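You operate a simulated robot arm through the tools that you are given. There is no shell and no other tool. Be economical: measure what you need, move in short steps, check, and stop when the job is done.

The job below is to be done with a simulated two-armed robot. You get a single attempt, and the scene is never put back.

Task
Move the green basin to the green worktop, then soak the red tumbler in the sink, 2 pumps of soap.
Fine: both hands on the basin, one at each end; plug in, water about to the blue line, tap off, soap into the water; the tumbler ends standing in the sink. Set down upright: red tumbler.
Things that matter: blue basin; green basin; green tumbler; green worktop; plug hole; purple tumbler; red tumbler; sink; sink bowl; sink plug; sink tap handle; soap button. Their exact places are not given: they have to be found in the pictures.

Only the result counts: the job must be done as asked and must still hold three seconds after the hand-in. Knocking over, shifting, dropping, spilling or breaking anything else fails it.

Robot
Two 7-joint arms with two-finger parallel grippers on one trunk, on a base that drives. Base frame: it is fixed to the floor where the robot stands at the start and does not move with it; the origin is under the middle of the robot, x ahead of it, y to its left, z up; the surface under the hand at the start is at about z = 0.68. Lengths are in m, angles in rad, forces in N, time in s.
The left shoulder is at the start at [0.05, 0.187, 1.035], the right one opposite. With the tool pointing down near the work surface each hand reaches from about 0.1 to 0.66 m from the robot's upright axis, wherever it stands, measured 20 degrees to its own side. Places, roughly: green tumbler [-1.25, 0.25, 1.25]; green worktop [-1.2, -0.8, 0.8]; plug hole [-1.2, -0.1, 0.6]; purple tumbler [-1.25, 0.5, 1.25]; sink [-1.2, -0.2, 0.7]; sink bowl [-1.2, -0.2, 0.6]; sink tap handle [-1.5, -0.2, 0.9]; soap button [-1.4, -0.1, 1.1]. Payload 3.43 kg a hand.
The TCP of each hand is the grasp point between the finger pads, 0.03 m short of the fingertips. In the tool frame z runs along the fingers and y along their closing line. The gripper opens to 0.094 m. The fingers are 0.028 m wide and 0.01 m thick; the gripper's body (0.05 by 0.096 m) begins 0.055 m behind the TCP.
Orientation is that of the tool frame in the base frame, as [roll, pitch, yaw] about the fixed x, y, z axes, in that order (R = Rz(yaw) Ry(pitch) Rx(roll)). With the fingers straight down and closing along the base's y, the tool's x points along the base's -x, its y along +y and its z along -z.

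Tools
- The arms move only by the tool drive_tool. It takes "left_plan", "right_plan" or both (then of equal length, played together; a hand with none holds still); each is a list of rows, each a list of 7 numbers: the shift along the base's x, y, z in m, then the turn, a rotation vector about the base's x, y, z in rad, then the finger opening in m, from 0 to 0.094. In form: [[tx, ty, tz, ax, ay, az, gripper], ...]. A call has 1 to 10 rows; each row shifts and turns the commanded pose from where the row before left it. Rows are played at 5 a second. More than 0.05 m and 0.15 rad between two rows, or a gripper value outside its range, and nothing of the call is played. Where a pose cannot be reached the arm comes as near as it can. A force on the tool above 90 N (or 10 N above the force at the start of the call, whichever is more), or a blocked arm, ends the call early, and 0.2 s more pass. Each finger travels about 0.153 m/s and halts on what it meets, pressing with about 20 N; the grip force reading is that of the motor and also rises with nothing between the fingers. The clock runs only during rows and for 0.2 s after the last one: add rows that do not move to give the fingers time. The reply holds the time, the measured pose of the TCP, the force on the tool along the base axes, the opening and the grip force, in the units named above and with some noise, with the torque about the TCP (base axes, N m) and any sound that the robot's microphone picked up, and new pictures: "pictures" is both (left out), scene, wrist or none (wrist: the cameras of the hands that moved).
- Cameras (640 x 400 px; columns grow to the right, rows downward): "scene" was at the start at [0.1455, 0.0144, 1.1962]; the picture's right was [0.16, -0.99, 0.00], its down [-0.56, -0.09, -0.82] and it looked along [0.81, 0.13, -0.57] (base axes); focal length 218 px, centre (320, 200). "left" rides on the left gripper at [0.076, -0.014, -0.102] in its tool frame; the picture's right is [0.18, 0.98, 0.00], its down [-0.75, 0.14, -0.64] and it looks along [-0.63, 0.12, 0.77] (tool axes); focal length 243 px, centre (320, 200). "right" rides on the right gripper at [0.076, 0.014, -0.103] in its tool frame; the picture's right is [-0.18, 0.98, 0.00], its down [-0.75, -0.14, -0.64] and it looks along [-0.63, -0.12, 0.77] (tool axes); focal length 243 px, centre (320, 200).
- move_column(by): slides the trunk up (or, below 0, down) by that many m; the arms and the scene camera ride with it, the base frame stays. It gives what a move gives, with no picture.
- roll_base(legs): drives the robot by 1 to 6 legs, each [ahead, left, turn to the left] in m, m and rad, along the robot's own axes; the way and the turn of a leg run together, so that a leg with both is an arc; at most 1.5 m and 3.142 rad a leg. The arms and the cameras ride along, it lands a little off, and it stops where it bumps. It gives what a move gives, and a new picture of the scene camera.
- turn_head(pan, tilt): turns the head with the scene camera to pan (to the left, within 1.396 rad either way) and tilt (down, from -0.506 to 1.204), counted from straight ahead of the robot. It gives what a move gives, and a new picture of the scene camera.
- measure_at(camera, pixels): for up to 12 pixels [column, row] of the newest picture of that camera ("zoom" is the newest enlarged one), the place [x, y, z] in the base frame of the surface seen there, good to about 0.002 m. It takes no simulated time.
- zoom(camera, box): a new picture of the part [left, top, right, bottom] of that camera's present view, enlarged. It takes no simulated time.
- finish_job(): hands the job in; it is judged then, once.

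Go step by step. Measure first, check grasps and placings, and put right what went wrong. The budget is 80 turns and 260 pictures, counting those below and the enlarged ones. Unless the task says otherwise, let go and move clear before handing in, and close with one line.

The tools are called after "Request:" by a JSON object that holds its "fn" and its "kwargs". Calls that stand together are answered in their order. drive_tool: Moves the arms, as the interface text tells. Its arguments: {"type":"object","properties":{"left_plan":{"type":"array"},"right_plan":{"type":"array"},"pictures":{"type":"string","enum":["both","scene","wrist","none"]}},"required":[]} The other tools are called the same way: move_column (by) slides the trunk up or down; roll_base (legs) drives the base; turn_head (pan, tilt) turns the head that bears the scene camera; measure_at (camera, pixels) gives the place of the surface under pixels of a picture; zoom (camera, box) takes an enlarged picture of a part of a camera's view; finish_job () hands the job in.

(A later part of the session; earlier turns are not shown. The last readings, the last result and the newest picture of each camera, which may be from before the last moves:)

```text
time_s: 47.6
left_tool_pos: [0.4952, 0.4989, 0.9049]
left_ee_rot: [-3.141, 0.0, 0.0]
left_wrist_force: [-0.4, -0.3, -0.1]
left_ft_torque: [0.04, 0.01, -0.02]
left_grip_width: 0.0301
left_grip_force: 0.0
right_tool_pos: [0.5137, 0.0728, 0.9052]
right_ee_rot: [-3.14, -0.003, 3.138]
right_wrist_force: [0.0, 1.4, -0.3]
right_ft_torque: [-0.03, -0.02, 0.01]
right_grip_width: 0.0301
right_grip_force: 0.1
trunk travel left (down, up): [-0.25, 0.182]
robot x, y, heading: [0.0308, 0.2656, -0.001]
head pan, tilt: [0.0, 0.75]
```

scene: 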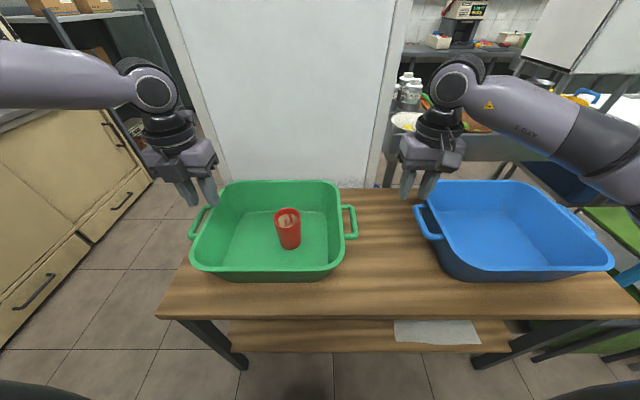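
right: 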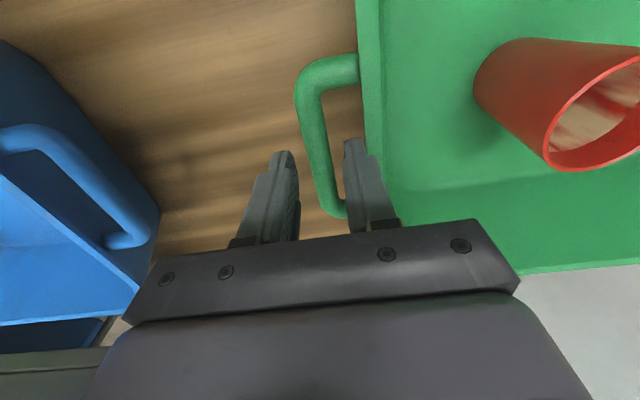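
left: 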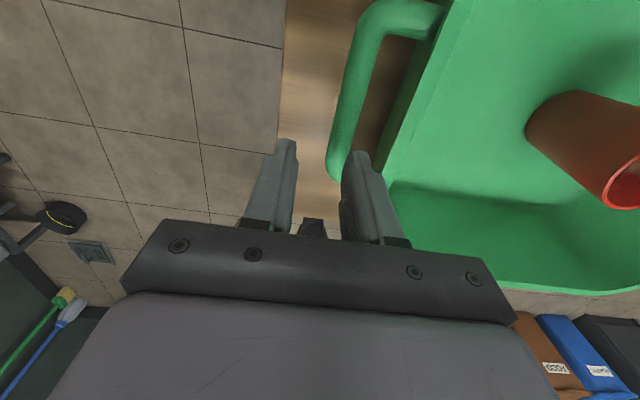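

Both hands are clear; moving each over its bar again: left (0.533,0.572), right (0.533,0.183).

Request:
{"fn": "drive_tool", "kwargs": {"left_plan": [[0.0127, 0.0243, 0, 0, 0, 0, 0.03], [0.0127, 0.0243, 0, 0, 0, 0, 0.03], [0.0127, 0.0243, 0, 0, 0, 0, 0.03], [0, 0, -0.045, 0, 0, 0, 0.03], [0, 0, -0.045, 0, 0, 0, 0.03], [0, 0, 0, 0, 0, 0, 0.03]], "right_plan": [[0.0065, 0.0367, 0, 0, 0, 0, 0.03], [0.0065, 0.0367, 0, 0, 0, 0, 0.03], [0.0065, 0.0367, 0, 0, 0, 0, 0.03], [0, 0, -0.045, 0, 0, 0, 0.03], [0, 0, -0.045, 0, 0, 0, 0.03], [0, 0, 0, 0, 0, 0, 0.03]]}}

```text
time_s: 49.0
left_tool_pos: [0.5323, 0.5721, 0.8167]
left_ee_rot: [-3.141, 0.001, 0.001]
left_wrist_force: [0.2, -0.2, -0.7]
left_ft_torque: [-0.01, 0.0, 0.01]
left_grip_width: 0.0301
left_grip_force: 0.0
right_tool_pos: [0.5346, 0.1858, 0.8161]
right_ee_rot: [-3.141, -0.001, 3.137]
right_wrist_force: [-0.1, -0.2, 0.8]
right_ft_torque: [0.0, -0.04, 0.02]
right_grip_width: 0.0298
right_grip_force: 0.1
trunk travel left (down, up): [-0.25, 0.182]
robot x, y, heading: [0.0356, 0.2672, 0.001]
head pan, tilt: [0.0, 0.75]
```

scene: 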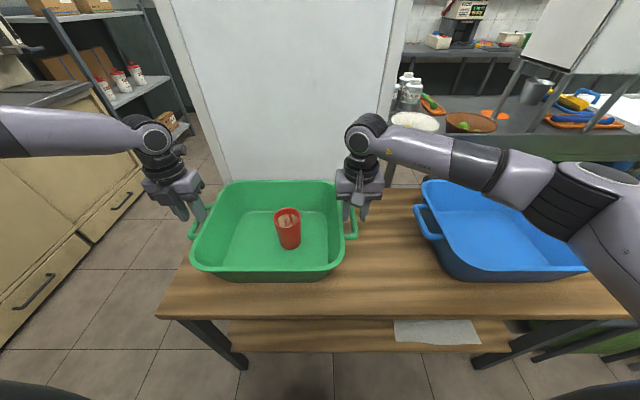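
right: 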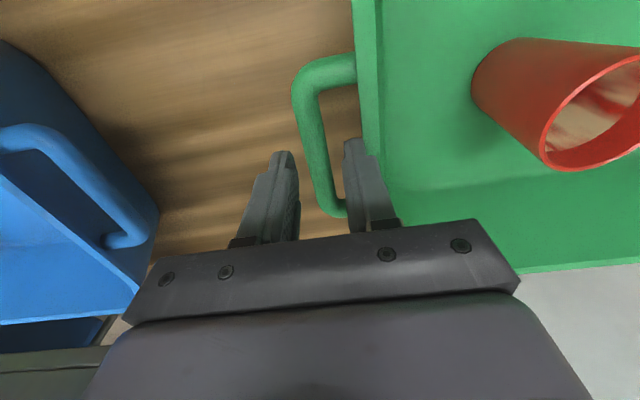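
left: 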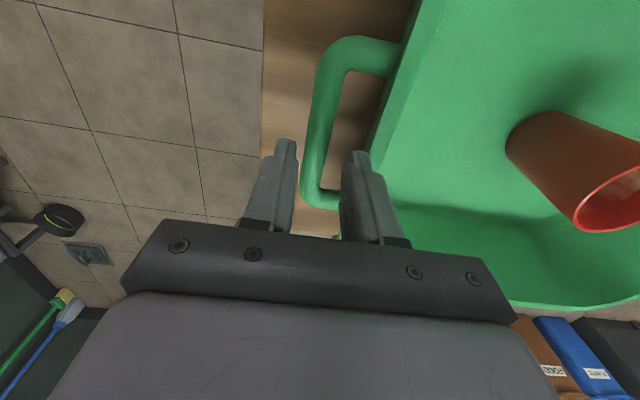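

Both bars are straddled from above; I'll bias outward slightly, descend to z≈0.772 and close.

Request:
{"fn": "drive_tool", "kwargs": {"left_plan": [[0, 0.002, -0.022, 0, 0, 0, 0.03], [0, 0, -0.022, 0, 0, 0, 0.03], [0, 0, 0, 0, 0, 0, 0.03], [0, 0, 0, 0, 0, 0, 0], [0, 0, 0, 0, 0, 0, 0], [0, 0, 0, 0, 0, 0, 0]], "right_plan": [[0, -0.003, -0.022, 0, 0, 0, 0.03], [0, 0, -0.022, 0, 0, 0, 0.03], [0, 0, 0, 0, 0, 0, 0.03], [0, 0, 0, 0, 0, 0, 0], [0, 0, 0, 0, 0, 0, 0], [0, 0, 0, 0, 0, 0, 0]]}}

```text
time_s: 50.4
left_tool_pos: [0.5323, 0.5729, 0.7727]
left_ee_rot: [3.14, 0.001, -0.001]
left_wrist_force: [0.0, -10.3, 0.0]
left_ft_torque: [0.03, 0.07, 0.35]
left_grip_width: 0.0201
left_grip_force: 19.6
right_tool_pos: [0.5333, 0.1824, 0.7717]
right_ee_rot: [3.141, -0.004, 3.138]
right_wrist_force: [-0.1, 9.5, 0.0]
right_ft_torque: [0.03, -0.01, -0.32]
right_grip_width: 0.0202
right_grip_force: 20.0
trunk travel left (down, up): [-0.25, 0.182]
robot x, y, heading: [0.0322, 0.2702, -0.003]
head pan, tilt: [0.0, 0.75]
```

scene: 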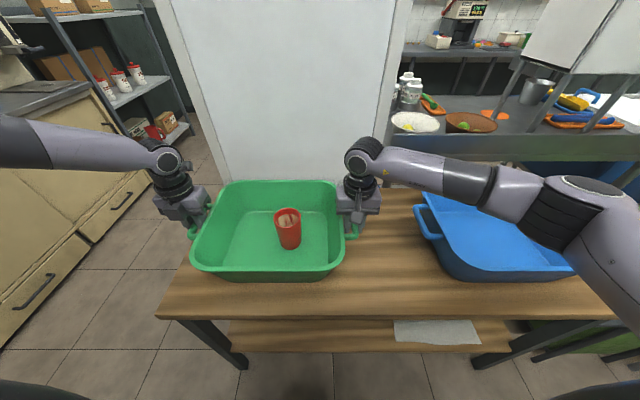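
right: 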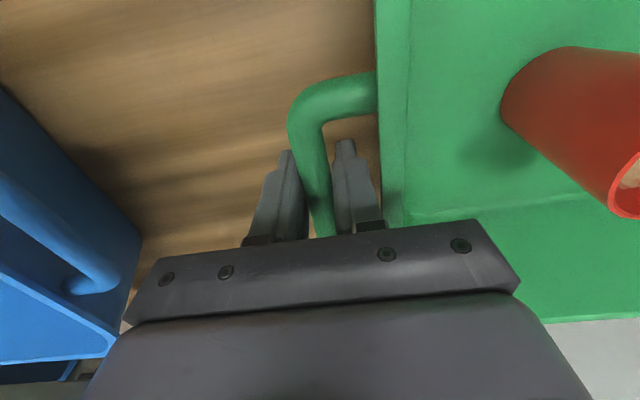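
left: 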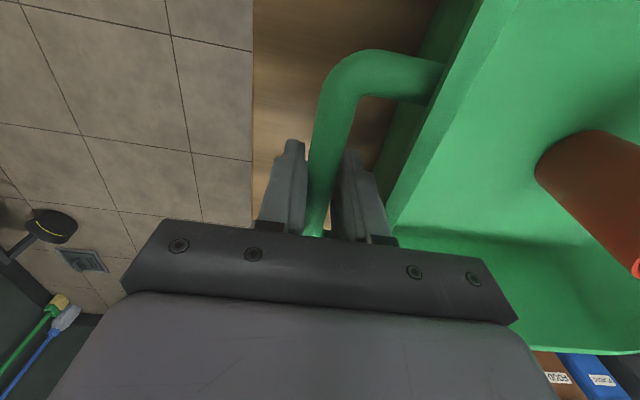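

Both hands hold the bars (width 0.020, grip 20 N). I'll relax the sideways strain slightly and lift with the trunk.

Request:
{"fn": "drive_tool", "kwargs": {"left_plan": [[0, -0.002, 0, 0, 0, 0, 0], [0, 0, 0, 0, 0, 0, 0]], "right_plan": [[0, 0.002, 0, 0, 0, 0, 0], [0, 0, 0, 0, 0, 0, 0]], "pictures": "none"}}

Request:
{"fn": "move_column", "kwargs": {"by": 0.03}}

Request:
{"fn": "move_column", "kwargs": {"by": 0.15}}

Request:
{"fn": "zoom", "kwargs": {"camera": "scene", "box": [0, 0, 640, 400]}}

```text
time_s: 51.0
left_tool_pos: [0.5333, 0.5713, 0.7707]
left_ee_rot: [-3.139, 0.002, 0.001]
left_wrist_force: [0.0, -2.6, -0.3]
left_ft_torque: [-0.02, -0.07, 0.32]
left_grip_width: 0.0205
left_grip_force: 19.9
right_tool_pos: [0.5327, 0.1834, 0.7726]
right_ee_rot: [-3.139, -0.003, 3.137]
right_wrist_force: [0.0, 2.2, -0.4]
right_ft_torque: [-0.01, 0.0, -0.2]
right_grip_width: 0.0201
right_grip_force: 20.2
trunk travel left (down, up): [-0.25, 0.182]
robot x, y, heading: [0.0321, 0.2628, -0.004]
head pan, tilt: [0.0, 0.75]
```

```text
time_s: 51.7
left_tool_pos: [0.5337, 0.5734, 0.8019]
left_ee_rot: [-3.141, 0.0, 0.0]
left_wrist_force: [0.5, 2.4, -2.2]
left_ft_torque: [0.02, -0.03, 0.31]
left_grip_width: 0.0203
left_grip_force: 20.0
right_tool_pos: [0.5335, 0.183, 0.8016]
right_ee_rot: [-3.137, -0.001, 3.136]
right_wrist_force: [0.3, -2.5, -2.3]
right_ft_torque: [-0.02, 0.09, -0.27]
right_grip_width: 0.0203
right_grip_force: 20.5
trunk travel left (down, up): [-0.28, 0.152]
robot x, y, heading: [0.0325, 0.2647, -0.004]
head pan, tilt: [0.0, 0.75]
```

```text
time_s: 53.5
left_tool_pos: [0.5329, 0.5713, 0.9516]
left_ee_rot: [-3.141, 0.0, 0.0]
left_wrist_force: [0.4, 11.3, -1.9]
left_ft_torque: [0.01, 0.02, 0.31]
left_grip_width: 0.0203
left_grip_force: 20.4
right_tool_pos: [0.5336, 0.1833, 0.9515]
right_ee_rot: [-3.138, -0.001, 3.137]
right_wrist_force: [0.6, -11.2, -2.4]
right_ft_torque: [0.02, -0.01, -0.26]
right_grip_width: 0.0203
right_grip_force: 20.1
trunk travel left (down, up): [-0.43, 0.002]
robot x, y, heading: [0.0338, 0.2661, -0.001]
head pan, tilt: [0.0, 0.75]
```

```text
1.00 times, centred on (320, 200) of scene (not enlarged: the box is as wide or as high as the picture)
```

zoom: 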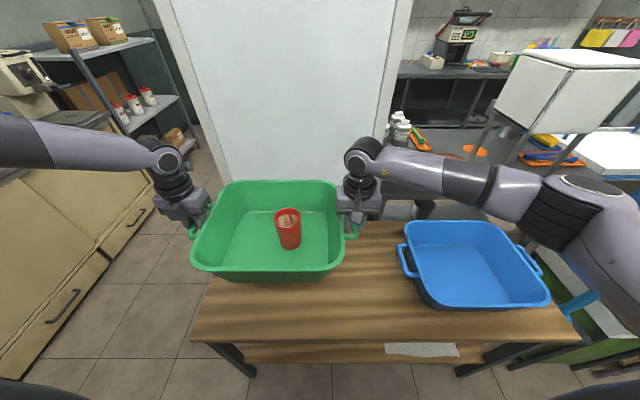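

Basin is lifted level with the tumbler standing in it. I'll back off, turn right to face the sink unit, and slide left toward the green worktop.

Request:
{"fn": "roll_base", "kwargs": {"legs": [[-0.235, 0, 0], [0, 0, -1.57], [0, 0, -1.57]]}}

Request:
{"fn": "roll_base", "kwargs": {"legs": [[0, 0.9, 0]]}}

```text
time_s: 62.9
left_tool_pos: [-0.7004, -0.0377, 0.9521]
left_ee_rot: [-3.141, 0.0, -3.141]
left_wrist_force: [-0.5, -18.0, -2.0]
left_ft_torque: [0.05, -0.03, 0.31]
left_grip_width: 0.02
left_grip_force: 19.8
right_tool_pos: [-0.6988, 0.3513, 0.9516]
right_ee_rot: [-3.138, -0.001, -0.005]
right_wrist_force: [-0.4, 18.3, -3.0]
right_ft_torque: [-0.02, 0.0, -0.28]
right_grip_width: 0.0204
right_grip_force: 19.7
trunk travel left (down, up): [-0.43, 0.002]
robot x, y, heading: [-0.2025, 0.2684, 3.138]
head pan, tilt: [0.0, 0.75]
```

scene: 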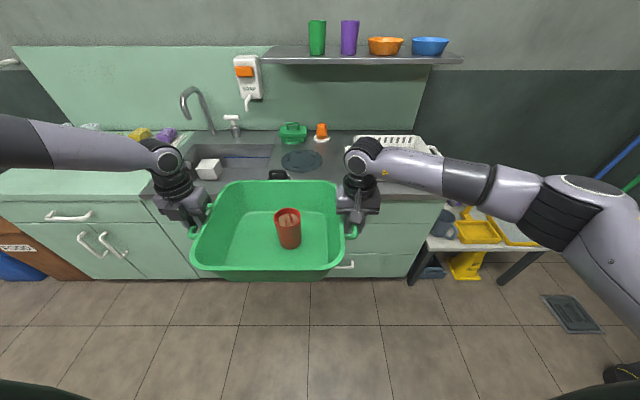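

```text
time_s: 71.1
left_tool_pos: [-0.7039, -0.9363, 0.9514]
left_ee_rot: [3.141, 0.001, 3.138]
left_wrist_force: [0.5, -3.5, -2.2]
left_ft_torque: [-0.01, -0.01, 0.32]
left_grip_width: 0.0201
left_grip_force: 20.1
right_tool_pos: [-0.7023, -0.5466, 0.9527]
right_ee_rot: [-3.138, -0.001, -0.008]
right_wrist_force: [0.1, 2.5, -2.6]
right_ft_torque: [0.0, 0.01, -0.21]
right_grip_width: 0.0206
right_grip_force: 19.7
trunk travel left (down, up): [-0.43, 0.002]
robot x, y, heading: [-0.2013, -0.6351, 3.129]
head pan, tilt: [0.0, 0.75]
```

scene: 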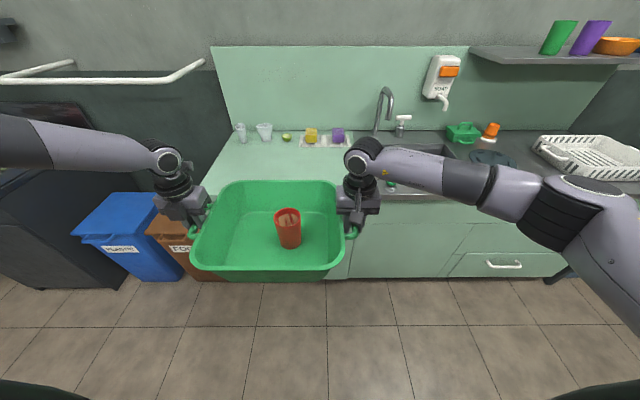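

Basin is in line with the worktop (centre y≈−0.74). Rolling forward 0.38.

Request:
{"fn": "roll_base", "kwargs": {"legs": [[0.38, 0, 0.011]]}}

```text
time_s: 73.5
left_tool_pos: [-1.0778, -0.9407, 0.9507]
left_ee_rot: [-3.14, 0.004, -3.134]
left_wrist_force: [-0.4, 0.2, -2.4]
left_ft_torque: [-0.03, -0.01, 0.27]
left_grip_width: 0.0202
left_grip_force: 20.1
right_tool_pos: [-1.0811, -0.5507, 0.951]
right_ee_rot: [-3.14, -0.003, 0.0]
right_wrist_force: [-0.5, -0.3, -1.5]
right_ft_torque: [-0.02, -0.04, -0.23]
right_grip_width: 0.0202
right_grip_force: 20.0
trunk travel left (down, up): [-0.43, 0.002]
robot x, y, heading: [-0.5839, -0.6365, -3.137]
head pan, tilt: [0.0, 0.75]
```

scene: 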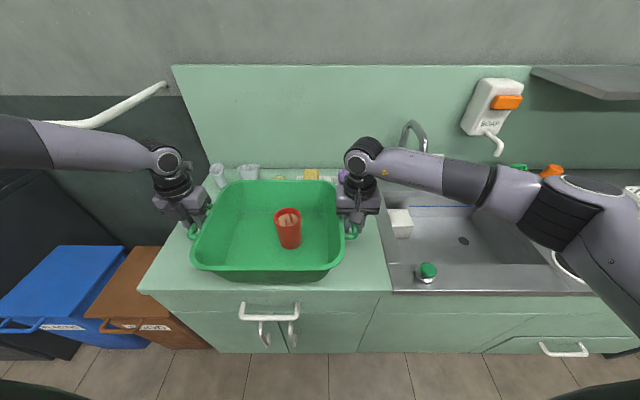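

Basin is at x≈−1.08; I'll push both hands 0.05 m further in together, then check.

Request:
{"fn": "drive_tool", "kwargs": {"left_plan": [[-0.0125, 0, 0, 0, 0, 0, 0], [-0.0125, 0, 0, 0, 0, 0, 0], [-0.0125, 0, 0, 0, 0, 0, 0], [-0.0125, 0, 0, 0, 0, 0, 0]], "right_plan": [[-0.0125, 0, 0, 0, 0, 0, 0], [-0.0125, 0, 0, 0, 0, 0, 0], [-0.0125, 0, 0, 0, 0, 0, 0], [-0.0125, 0, 0, 0, 0, 0, 0]], "pictures": "scene"}}

Request:
{"fn": "measure_at", "kwargs": {"camera": "scene", "pixels": [[465, 240], [140, 290], [390, 292], [225, 168], [426, 270], [400, 225], [310, 170], [200, 240]]}}

```text
time_s: 74.5
left_tool_pos: [-1.1046, -0.9472, 0.9679]
left_ee_rot: [3.133, -0.002, -3.141]
left_wrist_force: [-3.9, 30.6, -3.6]
left_ft_torque: [-0.07, 0.32, 0.49]
left_grip_width: 0.0216
left_grip_force: 20.0
left hand out of reach, approached as far as the arm can: row 2, 3, 4
right_tool_pos: [-1.1294, -0.5573, 0.9529]
right_ee_rot: [3.135, -0.003, 0.011]
right_wrist_force: [3.8, -30.3, -0.3]
right_ft_torque: [0.0, -0.35, 0.53]
right_grip_width: 0.0207
right_grip_force: 20.4
trunk travel left (down, up): [-0.43, 0.002]
robot x, y, heading: [-0.5842, -0.6337, -3.138]
head pan, tilt: [0.0, 0.75]
```

scene: 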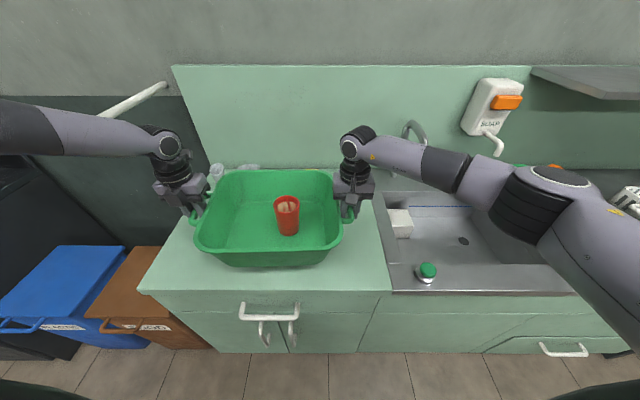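

```text
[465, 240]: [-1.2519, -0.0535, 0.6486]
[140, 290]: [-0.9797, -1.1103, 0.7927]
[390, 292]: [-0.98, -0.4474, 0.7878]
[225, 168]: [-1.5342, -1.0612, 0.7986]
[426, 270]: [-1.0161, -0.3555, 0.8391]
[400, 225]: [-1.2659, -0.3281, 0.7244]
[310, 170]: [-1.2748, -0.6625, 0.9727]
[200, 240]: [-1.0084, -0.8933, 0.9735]
```

The left arm hit its limit and the basin skewed slightly; I'll bring both back about 0.025 m and even out.

Request:
{"fn": "drive_tool", "kwargs": {"left_plan": [[0.0, 0, 0, 0, 0, 0, 0], [0.003, 0, -0.01, 0, 0, 0, 0], [0, 0, 0, 0, 0, 0, 0]], "right_plan": [[0.012, 0, 0, 0, 0, 0, 0], [0.012, 0, 0, 0, 0, 0, 0], [0, 0, 0, 0, 0, 0, 0]], "pictures": "none"}}

```text
time_s: 75.3
left_tool_pos: [-1.0988, -0.9472, 0.9593]
left_ee_rot: [3.132, 0.002, -3.135]
left_wrist_force: [-0.8, 35.4, -3.0]
left_ft_torque: [-0.03, 0.09, 0.4]
left_grip_width: 0.0205
left_grip_force: 19.8
right_tool_pos: [-1.1056, -0.5563, 0.9526]
right_ee_rot: [3.137, -0.003, 0.008]
right_wrist_force: [1.2, -34.5, -1.8]
right_ft_torque: [0.01, -0.1, -0.21]
right_grip_width: 0.0205
right_grip_force: 20.2
trunk travel left (down, up): [-0.43, 0.002]
robot x, y, heading: [-0.5802, -0.6373, -3.136]
head pan, tilt: [0.0, 0.75]
```

Sideways pull of about 35 N remains and the left sits 7 mm high; correcting both.

Request:
{"fn": "drive_tool", "kwargs": {"left_plan": [[-0.003, 0.004, -0.005, 0, 0, 0, 0], [0, 0.003, -0.003, 0, 0, 0, 0], [0, 0, 0, 0, 0, 0, 0]], "pictures": "scene"}}

```text
time_s: 76.1
left_tool_pos: [-1.0955, -0.9451, 0.956]
left_ee_rot: [3.133, -0.002, -3.133]
left_wrist_force: [-2.0, 28.6, -3.0]
left_ft_torque: [0.01, -0.16, 0.5]
left_grip_width: 0.0207
left_grip_force: 20.2
left hand out of reach, approached as far as the arm can: row 1
right_tool_pos: [-1.106, -0.5545, 0.9521]
right_ee_rot: [3.138, -0.001, 0.008]
right_wrist_force: [1.9, -28.5, -2.9]
right_ft_torque: [0.05, 0.12, 0.14]
right_grip_width: 0.0199
right_grip_force: 19.9
trunk travel left (down, up): [-0.43, 0.002]
robot x, y, heading: [-0.581, -0.6342, -3.137]
head pan, tilt: [0.0, 0.75]
```

scene: 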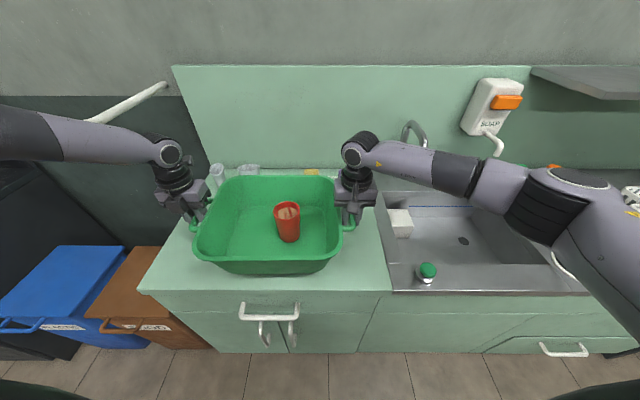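

I'll measure the cabinet handles to see how much closer the base may go.

Request:
{"fn": "measure_at", "kwargs": {"camera": "scene", "pixels": [[270, 318], [290, 335], [264, 340], [565, 352], [330, 320], [260, 262], [260, 275], [230, 262]]}}

Request:
{"fn": "drive_tool", "kwargs": {"right_plan": [[0.005, -0.003, 0, 0, 0, 0, 0], [0.004, -0.003, 0.002, 0, 0, 0, 0], [0, 0, 0, 0, 0, 0, 0]], "pictures": "none"}}

```text
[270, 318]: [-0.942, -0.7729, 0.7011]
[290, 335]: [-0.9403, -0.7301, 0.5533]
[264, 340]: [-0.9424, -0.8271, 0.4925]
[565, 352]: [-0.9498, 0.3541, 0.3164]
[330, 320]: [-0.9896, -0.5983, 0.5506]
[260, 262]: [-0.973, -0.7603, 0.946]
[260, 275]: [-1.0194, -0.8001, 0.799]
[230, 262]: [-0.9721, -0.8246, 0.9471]
```

```text
time_s: 76.9
left_tool_pos: [-1.0955, -0.948, 0.9544]
left_ee_rot: [-3.141, 0.001, -3.133]
left_wrist_force: [-0.8, 18.5, -2.1]
left_ft_torque: [0.03, 0.12, 0.33]
left_grip_width: 0.0201
left_grip_force: 20.2
right_tool_pos: [-1.0982, -0.5581, 0.9531]
right_ee_rot: [-3.137, -0.002, 0.0]
right_wrist_force: [0.0, -18.3, -1.5]
right_ft_torque: [0.06, -0.17, -0.28]
right_grip_width: 0.0201
right_grip_force: 20.0
trunk travel left (down, up): [-0.43, 0.002]
robot x, y, heading: [-0.5775, -0.6364, -3.135]
head pan, tilt: [0.0, 0.75]
```

There's about 2–3 cm more room; rolling 0.022 forward to seat the basin deeper.

Request:
{"fn": "roll_base", "kwargs": {"legs": [[0.024, 0, 0]]}}

Request:
{"fn": "move_column", "kwargs": {"by": -0.05}}

Request:
{"fn": "zoom", "kwargs": {"camera": "scene", "box": [130, 120, 410, 295]}}

```text
time_s: 77.8
left_tool_pos: [-1.1195, -0.9481, 0.9544]
left_ee_rot: [-3.142, 0.001, -3.136]
left_wrist_force: [-0.4, 16.0, -1.7]
left_ft_torque: [0.0, -0.09, 0.34]
left_grip_width: 0.02
left_grip_force: 20.1
right_tool_pos: [-1.122, -0.5579, 0.9537]
right_ee_rot: [-3.138, -0.003, 0.0]
right_wrist_force: [-0.5, -17.1, -1.8]
right_ft_torque: [0.03, 0.0, -0.26]
right_grip_width: 0.0204
right_grip_force: 19.6
trunk travel left (down, up): [-0.43, 0.002]
robot x, y, heading: [-0.6024, -0.6347, -3.134]
head pan, tilt: [0.0, 0.75]
```

scene: 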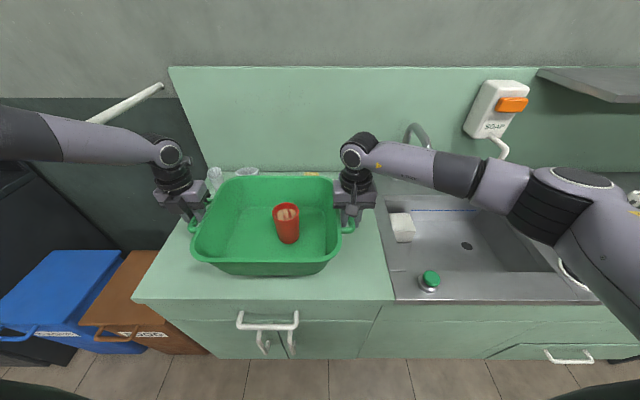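

```text
time_s: 78.7
left_tool_pos: [-1.1187, -0.9482, 0.9049]
left_ee_rot: [-3.141, 0.0, -3.133]
left_wrist_force: [0.3, 0.8, -2.1]
left_ft_torque: [-0.02, -0.04, 0.32]
left_grip_width: 0.0202
left_grip_force: 20.2
right_tool_pos: [-1.1211, -0.5555, 0.9035]
right_ee_rot: [-3.141, -0.001, -0.001]
right_wrist_force: [-0.2, -2.1, -2.2]
right_ft_torque: [0.05, 0.03, -0.27]
right_grip_width: 0.0203
right_grip_force: 19.7
trunk travel left (down, up): [-0.38, 0.052]
robot x, y, heading: [-0.6093, -0.636, -3.135]
head pan, tilt: [0.0, 0.75]
```

```text
2.29 times, centred on (270, 208) of scene
```

zoom: 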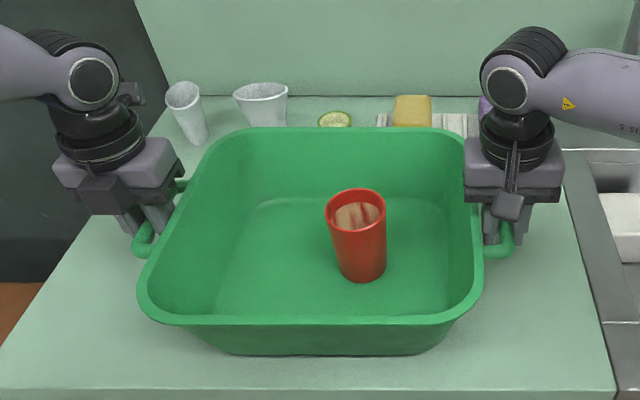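

Clear all round, and the basin bottom is still about 12 mm above the worktop. Lowering until it takes the weight.

Request:
{"fn": "move_column", "kwargs": {"by": -0.012}}

```text
time_s: 79.3
left_tool_pos: [-1.1178, -0.9472, 0.8935]
left_ee_rot: [3.141, 0.0, -3.135]
left_wrist_force: [0.3, 1.1, -2.6]
left_ft_torque: [-0.1, 0.3, 0.28]
left_grip_width: 0.02
left_grip_force: 20.1
right_tool_pos: [-1.1209, -0.5576, 0.8916]
right_ee_rot: [-3.141, -0.001, 0.0]
right_wrist_force: [0.1, -1.8, 0.5]
right_ft_torque: [-0.07, 0.05, -0.24]
right_grip_width: 0.0198
right_grip_force: 20.0
trunk travel left (down, up): [-0.368, 0.064]
robot x, y, heading: [-0.6041, -0.6314, -3.135]
head pan, tilt: [0.0, 0.75]
```

The right side just touches and the left is about 2 mm up; I'll lower the left, open both to 0.03 and lift off.

Request:
{"fn": "drive_tool", "kwargs": {"left_plan": [[0, 0, -0.002, 0, 0, 0, 0], [0, 0, 0, 0, 0, 0, 0.03], [0, 0, 0, 0, 0, 0, 0.03], [0, 0, 0.03, 0, 0, 0, 0.03], [0, 0, 0.045, 0, 0, 0, 0.03], [0.02, 0, 0.045, 0, 0, 0, 0.03]], "right_plan": [[0, 0, -0.001, 0, 0, 0, 0], [0, 0, 0, 0, 0, 0, 0.03], [0, 0, 0, 0, 0, 0, 0.03], [0, 0, 0.03, 0, 0, 0, 0.03], [0, 0, 0.045, 0, 0, 0, 0.03], [0.02, 0, 0.045, 0, 0, 0, 0.03]], "pictures": "scene"}}

```text
time_s: 80.7
left_tool_pos: [-1.0976, -0.9486, 1.0128]
left_ee_rot: [-3.139, 0.001, -3.135]
left_wrist_force: [0.1, 0.1, -0.7]
left_ft_torque: [0.03, 0.03, 0.01]
left_grip_width: 0.0299
left_grip_force: 0.1
right_tool_pos: [-1.1011, -0.5568, 1.0127]
right_ee_rot: [-3.138, 0.001, 0.001]
right_wrist_force: [-0.2, -0.1, 0.3]
right_ft_torque: [-0.03, -0.03, 0.0]
right_grip_width: 0.0299
right_grip_force: 0.1
trunk travel left (down, up): [-0.368, 0.064]
robot x, y, heading: [-0.6085, -0.6332, -3.14]
head pan, tilt: [0.0, 0.75]
```

scene: 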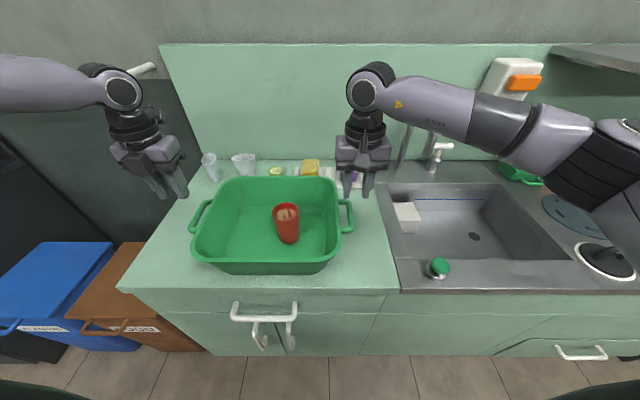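

Basin stands on the worktop with the tumbler in it. Next is the plug: I'll retract the hands, slide the base right toward the sink (y≈−0.2), and look.

Request:
{"fn": "drive_tool", "kwargs": {"left_plan": [[0.045, 0, 0.01, 0, 0, 0, 0.03], [0.045, 0, 0.01, 0, 0, 0, 0.03], [0.045, 0, 0.0, 0, 0, 0, 0.03], [0, 0, 0, 0, 0, 0, 0.03]], "right_plan": [[0.045, 0, 0.01, 0, 0, 0, 0.06], [0.045, 0, 0.01, 0, 0, 0, 0.06], [0.045, 0, 0.0, 0, 0, 0, 0.06], [0, 0, 0, 0, 0, 0, 0.06]], "pictures": "none"}}

Request:
{"fn": "roll_base", "kwargs": {"legs": [[0, -0.43, 0]]}}

Request:
{"fn": "turn_head", "kwargs": {"pan": -0.2, "tilt": 0.75}}

```text
time_s: 81.7
left_tool_pos: [-0.9616, -0.9489, 1.0321]
left_ee_rot: [3.141, -0.001, -3.135]
left_wrist_force: [1.1, 0.4, -0.7]
left_ft_torque: [0.0, -0.01, 0.0]
left_grip_width: 0.0302
left_grip_force: 0.1
right_tool_pos: [-0.9667, -0.5575, 1.0315]
right_ee_rot: [-3.141, -0.002, -0.001]
right_wrist_force: [0.0, -0.4, -0.7]
right_ft_torque: [-0.03, 0.0, 0.01]
right_grip_width: 0.06
right_grip_force: 0.0
trunk travel left (down, up): [-0.368, 0.064]
robot x, y, heading: [-0.6085, -0.6352, -3.138]
head pan, tilt: [0.0, 0.75]
```

```text
time_s: 86.0
left_tool_pos: [-0.9643, -0.5189, 1.0324]
left_ee_rot: [3.141, 0.002, -3.136]
left_wrist_force: [-0.4, -0.4, 0.0]
left_ft_torque: [0.02, -0.03, -0.01]
left_grip_width: 0.0301
left_grip_force: 0.0
right_tool_pos: [-0.9692, -0.1293, 1.0314]
right_ee_rot: [-3.141, -0.001, 0.001]
right_wrist_force: [-0.3, 0.2, 0.3]
right_ft_torque: [0.01, -0.01, -0.01]
right_grip_width: 0.06
right_grip_force: 0.1
trunk travel left (down, up): [-0.368, 0.064]
robot x, y, heading: [-0.6058, -0.2034, -3.133]
head pan, tilt: [0.0, 0.75]
```

scene: 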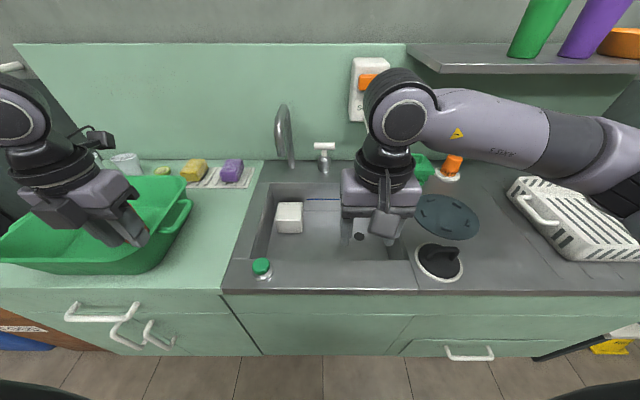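

```text
time_s: 86.7
left_tool_pos: [-0.9644, -0.5198, 1.0311]
left_ee_rot: [-3.141, 0.0, -3.133]
left_wrist_force: [-1.2, -0.1, 0.1]
left_ft_torque: [0.03, -0.04, -0.01]
left_grip_width: 0.03
left_grip_force: 0.1
right_tool_pos: [-0.9693, -0.1298, 1.0315]
right_ee_rot: [-3.139, -0.002, 0.002]
right_wrist_force: [0.2, 0.4, 0.1]
right_ft_torque: [-0.02, -0.02, 0.01]
right_grip_width: 0.0599
right_grip_force: 0.0
trunk travel left (down, up): [-0.368, 0.064]
robot x, y, heading: [-0.6061, -0.2022, -3.135]
head pan, tilt: [-0.201, 0.75]
```

scene: 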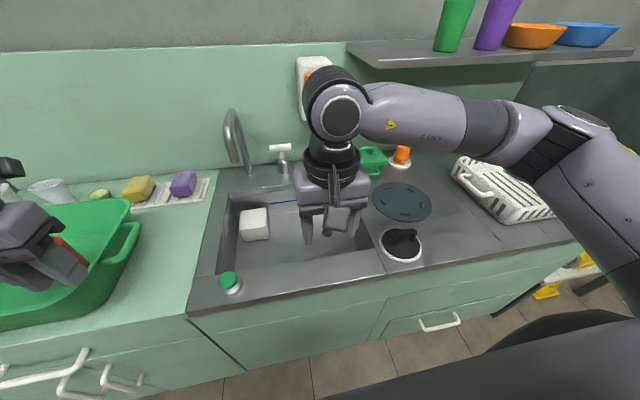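

The plug is at (402,243) in the scene picture; zooming on it and the plug hole.

Request:
{"fn": "zoom", "kwargs": {"camera": "scene", "box": [180, 170, 460, 345]}}

Request:
{"fn": "measure_at", "kwargs": {"camera": "scene", "pixels": [[403, 232], [390, 238], [417, 243], [400, 258], [383, 250], [421, 246], [400, 262], [240, 150], [228, 278], [350, 262]]}}

```text
2.29 times, centred on (320, 258) of scene
```

zoom: 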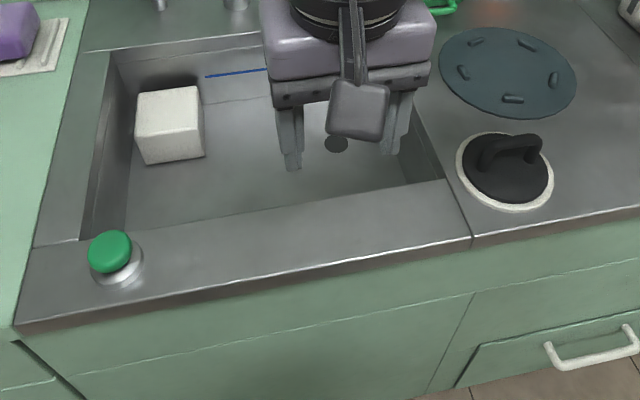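

```text
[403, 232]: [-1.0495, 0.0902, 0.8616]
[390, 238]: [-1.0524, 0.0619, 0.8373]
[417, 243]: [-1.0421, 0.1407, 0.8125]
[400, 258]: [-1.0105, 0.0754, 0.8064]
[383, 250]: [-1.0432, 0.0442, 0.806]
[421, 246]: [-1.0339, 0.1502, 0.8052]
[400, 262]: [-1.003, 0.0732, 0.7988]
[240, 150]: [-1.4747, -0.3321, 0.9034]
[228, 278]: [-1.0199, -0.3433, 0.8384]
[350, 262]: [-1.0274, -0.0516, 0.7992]
```

Turning the right gripper a quarter turn while bringing it above the plug handle at (−1.05, 0.097).

Request:
{"fn": "drive_tool", "kwargs": {"right_plan": [[-0.0081, 0.0227, -0.01, 0, 0, -0.149, 0.06], [-0.0081, 0.0227, -0.01, 0, 0, -0.149, 0.06], [-0.0081, 0.0227, -0.01, 0, 0, -0.149, 0.06], [-0.0081, 0.0227, -0.01, 0, 0, -0.149, 0.06], [-0.0081, 0.0227, -0.01, 0, 0, -0.149, 0.06], [-0.0081, 0.0227, -0.01, 0, 0, -0.149, 0.06], [-0.0081, 0.0227, -0.01, 0, 0, -0.149, 0.06], [-0.0081, 0.0227, -0.01, 0, 0, -0.149, 0.06], [-0.0081, 0.0227, -0.01, 0, 0, -0.149, 0.06], [-0.0081, 0.0227, -0.01, 0, 0, -0.149, 0.06]], "pictures": "none"}}

Request:
{"fn": "drive_tool", "kwargs": {"right_plan": [[0, 0, 0, 0, 0, -0.08, 0.05], [0, 0, 0, 0, 0, 0, 0.05]]}}

```text
time_s: 88.9
left_tool_pos: [-0.9637, -0.5193, 1.0302]
left_ee_rot: [-3.141, 0.002, -3.135]
left_wrist_force: [-0.5, -0.1, 0.6]
left_ft_torque: [0.04, -0.04, 0.01]
left_grip_width: 0.0298
left_grip_force: 0.0
right_tool_pos: [-1.0505, 0.0983, 0.9315]
right_ee_rot: [-3.141, -0.003, -1.492]
right_wrist_force: [-1.0, 0.0, 0.6]
right_ft_torque: [-0.02, 0.0, 0.0]
right_grip_width: 0.0598
right_grip_force: 0.0
trunk travel left (down, up): [-0.368, 0.064]
robot x, y, heading: [-0.6096, -0.2047, -3.135]
head pan, tilt: [-0.201, 0.75]
```

```text
time_s: 89.5
left_tool_pos: [-0.9634, -0.5201, 1.0314]
left_ee_rot: [-3.141, 0.001, -3.134]
left_wrist_force: [0.5, 0.0, 0.0]
left_ft_torque: [-0.03, 0.01, 0.03]
left_grip_width: 0.0303
left_grip_force: 0.1
right_tool_pos: [-1.0508, 0.0969, 0.9315]
right_ee_rot: [-3.136, -0.002, -1.568]
right_wrist_force: [0.1, 0.1, -0.7]
right_ft_torque: [0.0, 0.0, 0.02]
right_grip_width: 0.05
right_grip_force: 0.1
trunk travel left (down, up): [-0.368, 0.064]
robot x, y, heading: [-0.6057, -0.2008, -3.136]
head pan, tilt: [-0.201, 0.75]
```

scene: 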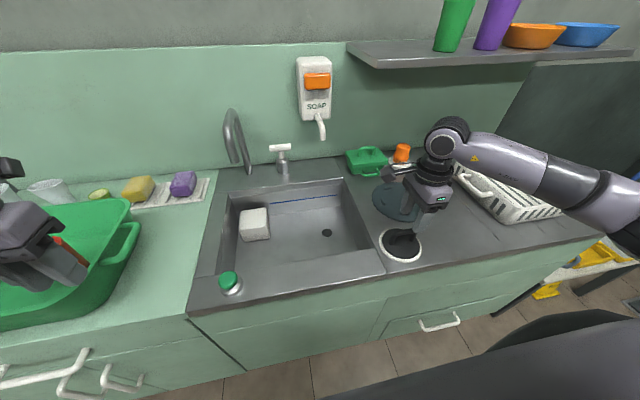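
right: 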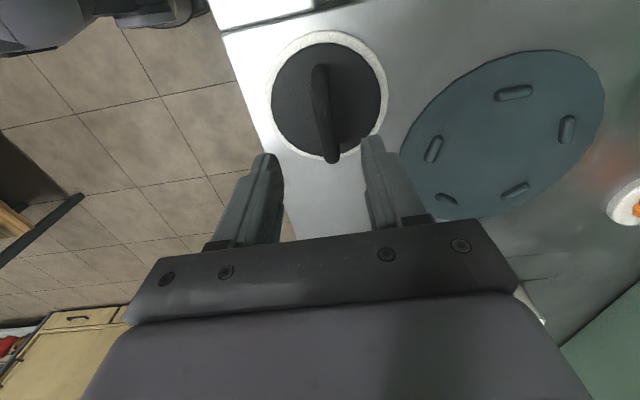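

The handle lies between the fingers' lines; measuring it in the wrist view, and the now-visible plug hole at (327,233).

Request:
{"fn": "measure_at", "kwargs": {"camera": "right", "pixels": [[319, 75], [324, 110], [331, 150], [275, 95], [385, 95], [330, 32]]}}

Request:
{"fn": "zoom", "kwargs": {"camera": "scene", "box": [270, 190, 390, 265]}}

```text
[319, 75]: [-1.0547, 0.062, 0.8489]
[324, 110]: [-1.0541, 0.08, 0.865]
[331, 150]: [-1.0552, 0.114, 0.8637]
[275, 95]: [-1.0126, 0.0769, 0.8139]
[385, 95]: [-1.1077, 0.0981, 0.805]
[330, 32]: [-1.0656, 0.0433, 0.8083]
```

```text
5.33 times, centred on (330, 228) of scene
```

zoom: 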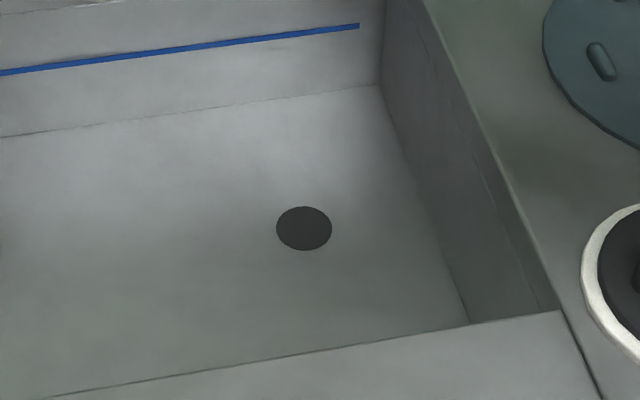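

Request:
{"fn": "measure_at", "kwargs": {"camera": "zoom", "pixels": [[304, 228], [304, 207], [304, 250], [277, 228], [331, 228], [240, 228], [304, 300], [200, 120], [440, 250]]}}

Request:
{"fn": "drive_tool", "kwargs": {"right_plan": [[-0.004, 0, -0.04, 0, 0, 0, 0.04], [0, 0, -0.04, 0, 0, 0, 0.04], [0, 0, 0, 0, 0, 0, 0.04]], "pictures": "wrist"}}

```text
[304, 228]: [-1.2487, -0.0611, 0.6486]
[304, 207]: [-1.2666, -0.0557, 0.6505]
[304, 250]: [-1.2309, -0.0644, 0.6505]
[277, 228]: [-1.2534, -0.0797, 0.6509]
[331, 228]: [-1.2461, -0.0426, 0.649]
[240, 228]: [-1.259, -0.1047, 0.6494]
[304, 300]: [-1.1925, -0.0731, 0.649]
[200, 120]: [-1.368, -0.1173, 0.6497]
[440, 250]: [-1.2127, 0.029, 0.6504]
```

```text
time_s: 90.3
left_tool_pos: [-0.963, -0.519, 1.0307]
left_ee_rot: [-3.142, -0.001, -3.134]
left_wrist_force: [-0.2, 0.1, -0.1]
left_ft_torque: [0.0, 0.02, -0.02]
left_grip_width: 0.0298
left_grip_force: 0.0
right_tool_pos: [-1.0551, 0.0971, 0.8504]
right_ee_rot: [-3.14, -0.002, -1.568]
right_wrist_force: [0.1, 0.4, -0.3]
right_ft_torque: [-0.01, -0.01, 0.0]
right_grip_width: 0.0403
right_grip_force: 0.0
trunk travel left (down, up): [-0.368, 0.064]
robot x, y, heading: [-0.6055, -0.2051, -3.138]
head pan, tilt: [-0.201, 0.75]
```

right: 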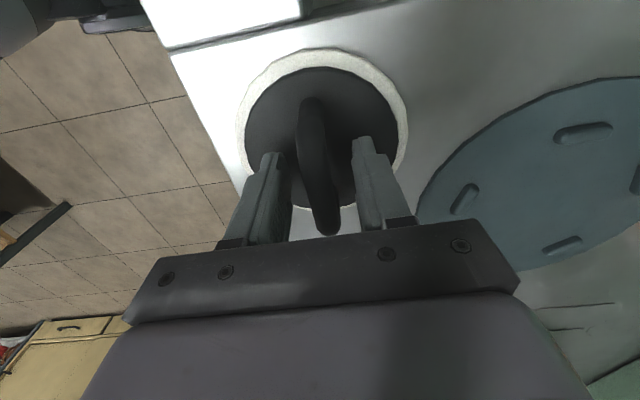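

TCP is centred on the plug (−1.055, 0.097). Closing and lifting.

Request:
{"fn": "drive_tool", "kwargs": {"right_plan": [[0, 0, 0, 0, 0, 0, 0], [0, 0, 0, 0, 0, 0, 0], [0, 0, 0, 0, 0, 0, 0], [0, 0, 0.03, 0, 0, 0, 0], [0, 0, 0.04, 0, 0, 0, 0], [0, 0, 0.03, 0, 0, 0, 0]]}}

Request:
{"fn": "zoom", "kwargs": {"camera": "scene", "box": [340, 150, 500, 280]}}

```text
time_s: 91.7
left_tool_pos: [-0.9637, -0.5191, 1.0308]
left_ee_rot: [-3.141, 0.001, -3.134]
left_wrist_force: [-0.4, 0.7, 0.1]
left_ft_torque: [-0.02, 0.0, -0.04]
left_grip_width: 0.03
left_grip_force: 0.0
right_tool_pos: [-1.0542, 0.0968, 0.9505]
right_ee_rot: [-3.138, 0.001, -1.568]
right_wrist_force: [-1.0, 0.0, -0.6]
right_ft_torque: [0.05, 0.01, -0.04]
right_grip_width: 0.0177
right_grip_force: 19.9
trunk travel left (down, up): [-0.368, 0.064]
robot x, y, heading: [-0.6086, -0.2026, -3.137]
head pan, tilt: [-0.201, 0.75]
```

scene: 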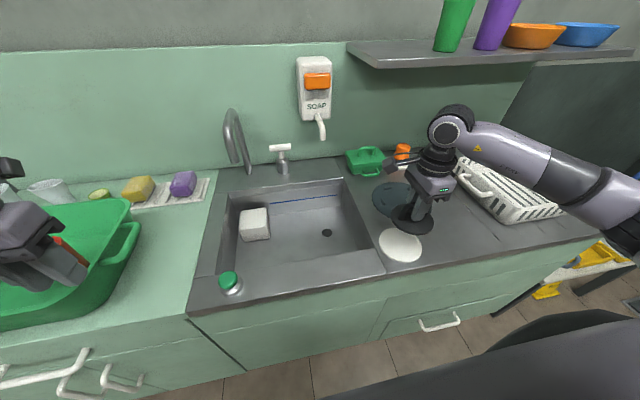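
right: 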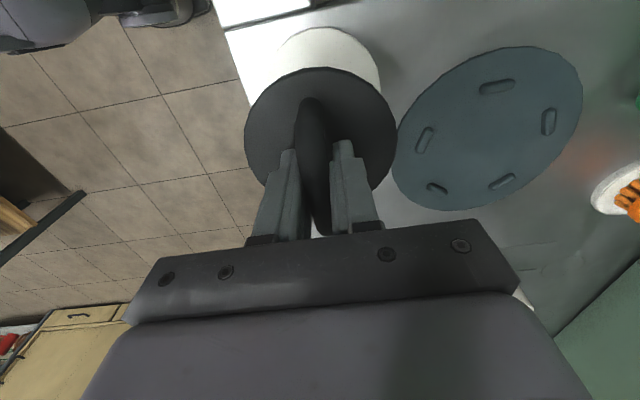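

```text
3.08 times, centred on (420, 215) of scene
```

zoom: 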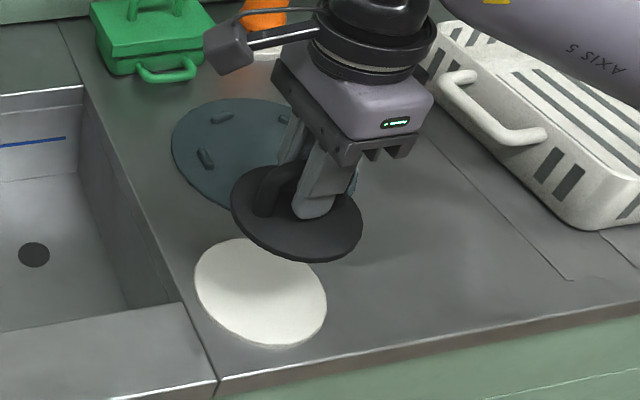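

Plug held (flat disc, underside ≈0.044 below TCP). I'll lower the trunk 0.1 for better reach (raising the hands to match first), then carry the plug over the hole at (−1.249, −0.061).

Request:
{"fn": "drive_tool", "kwargs": {"right_plan": [[0, 0, 0.04, 0, 0, 0, 0], [0, 0, 0.04, 0, 0, 0, 0], [0, 0, 0.0, 0, 0, 0, 0]], "left_plan": [[0.0, 0, 0.04, 0, 0, 0, 0.03], [0.0, 0, 0.04, 0, 0, 0, 0.03], [0, 0, 0.0, 0, 0, 0, 0.03]], "pictures": "none"}}

Request:
{"fn": "move_column", "kwargs": {"by": -0.1}}

Request:
{"fn": "drive_tool", "kwargs": {"right_plan": [[-0.0325, -0.0263, 0, 0, 0, 0, 0], [-0.0325, -0.0263, 0, 0, 0, 0, 0], [-0.0325, -0.0263, 0, 0, 0, 0, 0], [-0.0325, -0.0263, 0, 0, 0, 0, 0], [-0.0325, -0.0263, 0, 0, 0, 0, 0], [-0.0325, -0.0263, 0, 0, 0, 0, 0], [0, 0, 0, 0, 0, 0, 0]]}}

```text
time_s: 92.5
left_tool_pos: [-0.9642, -0.5206, 1.1119]
left_ee_rot: [-3.141, 0.0, -3.135]
left_wrist_force: [-0.1, 0.1, 0.6]
left_ft_torque: [0.0, 0.02, -0.01]
left_grip_width: 0.03
left_grip_force: 0.0
right_tool_pos: [-1.0534, 0.1, 1.0314]
right_ee_rot: [-3.138, -0.002, -1.569]
right_wrist_force: [1.2, -0.3, -0.8]
right_ft_torque: [0.0, -0.01, -0.03]
right_grip_width: 0.0173
right_grip_force: 20.2
trunk travel left (down, up): [-0.368, 0.064]
robot x, y, heading: [-0.6083, -0.2057, -3.137]
head pan, tilt: [-0.201, 0.75]
```

```text
time_s: 93.8
left_tool_pos: [-0.9643, -0.52, 1.0106]
left_ee_rot: [3.141, -0.001, -3.135]
left_wrist_force: [-0.3, 0.8, -0.8]
left_ft_torque: [-0.02, -0.01, -0.03]
left_grip_width: 0.0298
left_grip_force: 0.0
right_tool_pos: [-1.0538, 0.0978, 0.9311]
right_ee_rot: [-3.139, -0.002, -1.57]
right_wrist_force: [0.8, -0.2, -0.2]
right_ft_torque: [0.0, 0.01, -0.01]
right_grip_width: 0.0176
right_grip_force: 19.8
trunk travel left (down, up): [-0.268, 0.164]
robot x, y, heading: [-0.6088, -0.2023, -3.133]
head pan, tilt: [-0.201, 0.75]
```

```text
time_s: 95.4
left_tool_pos: [-0.9646, -0.5208, 1.0117]
left_ee_rot: [-3.142, -0.001, -3.135]
left_wrist_force: [0.8, -0.3, 0.2]
left_ft_torque: [0.01, 0.03, -0.03]
left_grip_width: 0.0299
left_grip_force: 0.1
right_tool_pos: [-1.233, -0.0545, 0.9286]
right_ee_rot: [3.141, 0.001, -1.568]
right_wrist_force: [-0.4, 0.1, -0.5]
right_ft_torque: [0.03, 0.02, 0.0]
right_grip_width: 0.0174
right_grip_force: 20.1
right hand out of reach, approached as far as the arm can: row 6
trunk travel left (down, up): [-0.268, 0.164]
robot x, y, heading: [-0.6079, -0.2062, -3.135]
head pan, tilt: [-0.201, 0.75]
```

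scene: 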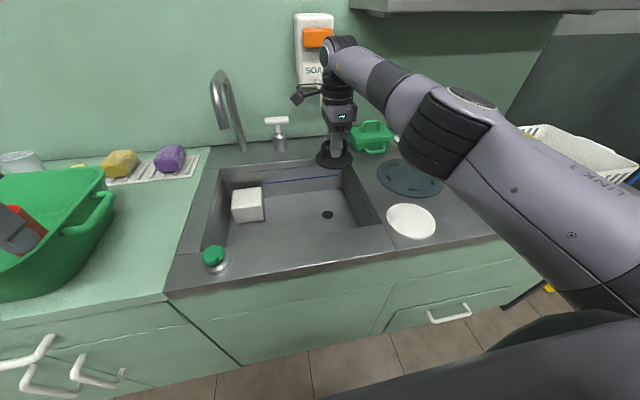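
right: 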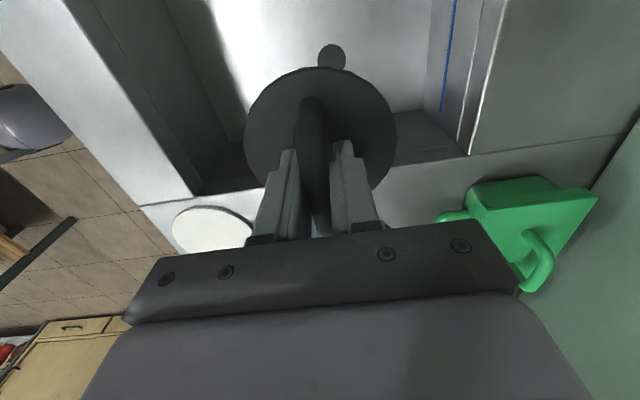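

Almost there; descending should restore reach. Lowering to z≈0.80 with a correction to x.

Request:
{"fn": "drive_tool", "kwargs": {"right_plan": [[0, -0.005, -0.04, 0, 0, 0, 0], [0, 0, -0.045, 0, 0, 0, 0], [-0.008, 0, -0.03, 0, 0, 0, 0], [-0.008, 0, 0, 0, 0, 0, 0], [0, 0, 0, 0, 0, 0, 0]]}}

```text
time_s: 96.6
left_tool_pos: [-0.9633, -0.5188, 1.0117]
left_ee_rot: [3.141, 0.001, -3.135]
left_wrist_force: [-0.3, -0.7, -0.1]
left_ft_torque: [0.0, 0.0, 0.01]
left_grip_width: 0.0299
left_grip_force: 0.1
right_tool_pos: [-1.2337, -0.0578, 0.8116]
right_ee_rot: [-3.141, -0.002, -1.569]
right_wrist_force: [-0.1, 0.7, -0.9]
right_ft_torque: [-0.01, 0.03, 0.01]
right_grip_width: 0.0174
right_grip_force: 20.0
right hand out of reach, approached as far as the arm can: row 3, 4
trunk travel left (down, up): [-0.268, 0.164]
robot x, y, heading: [-0.6056, -0.201, -3.137]
head pan, tilt: [-0.201, 0.75]
```

scene: 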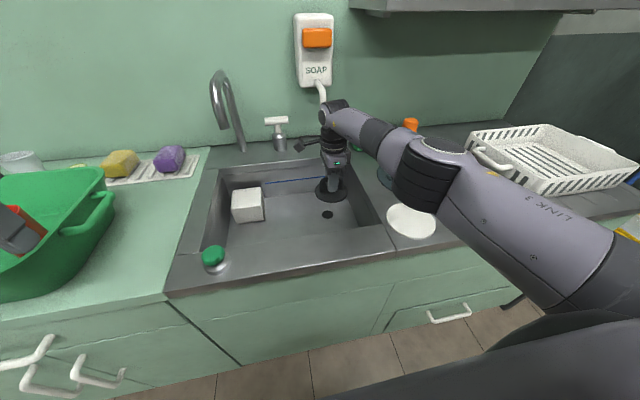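
right: 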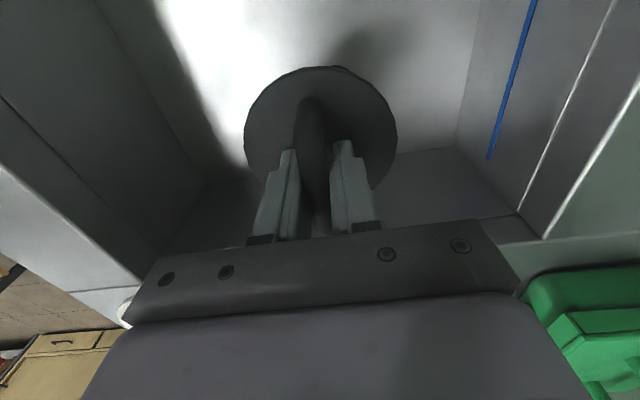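

Short by about 16 mm; rolling the base 0.02 closer (no cabinet handles here).

Request:
{"fn": "roll_base", "kwargs": {"legs": [[0.024, 0, 0]]}}

```text
time_s: 97.4
left_tool_pos: [-0.9881, -0.5193, 1.0104]
left_ee_rot: [-3.141, 0.0, -3.135]
left_wrist_force: [0.3, -0.4, -0.4]
left_ft_torque: [0.02, 0.0, -0.01]
left_grip_width: 0.0299
left_grip_force: 0.0
right_tool_pos: [-1.2568, -0.0584, 0.8116]
right_ee_rot: [-3.137, -0.001, -1.568]
right_wrist_force: [-0.4, -0.4, -1.2]
right_ft_torque: [0.02, -0.05, 0.01]
right_grip_width: 0.0175
right_grip_force: 19.9
trunk travel left (down, up): [-0.268, 0.164]
robot x, y, heading: [-0.6289, -0.2022, -3.137]
head pan, tilt: [-0.201, 0.75]
```

scene: 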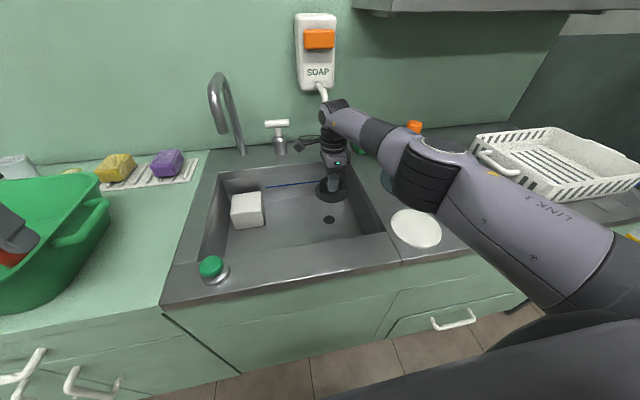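

Now over the hole within 8 mm. Checking how high the elbow links are before lowering further.

Request:
{"fn": "measure_at", "kwargs": {"camera": "scene", "pixels": [[400, 195], [430, 208], [470, 235], [540, 300], [345, 135], [375, 148]]}}

```text
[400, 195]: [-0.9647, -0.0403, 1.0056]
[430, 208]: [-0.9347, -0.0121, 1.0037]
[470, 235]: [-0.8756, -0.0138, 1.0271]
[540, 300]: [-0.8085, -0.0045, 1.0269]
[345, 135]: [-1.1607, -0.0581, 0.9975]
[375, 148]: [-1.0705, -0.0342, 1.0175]
```

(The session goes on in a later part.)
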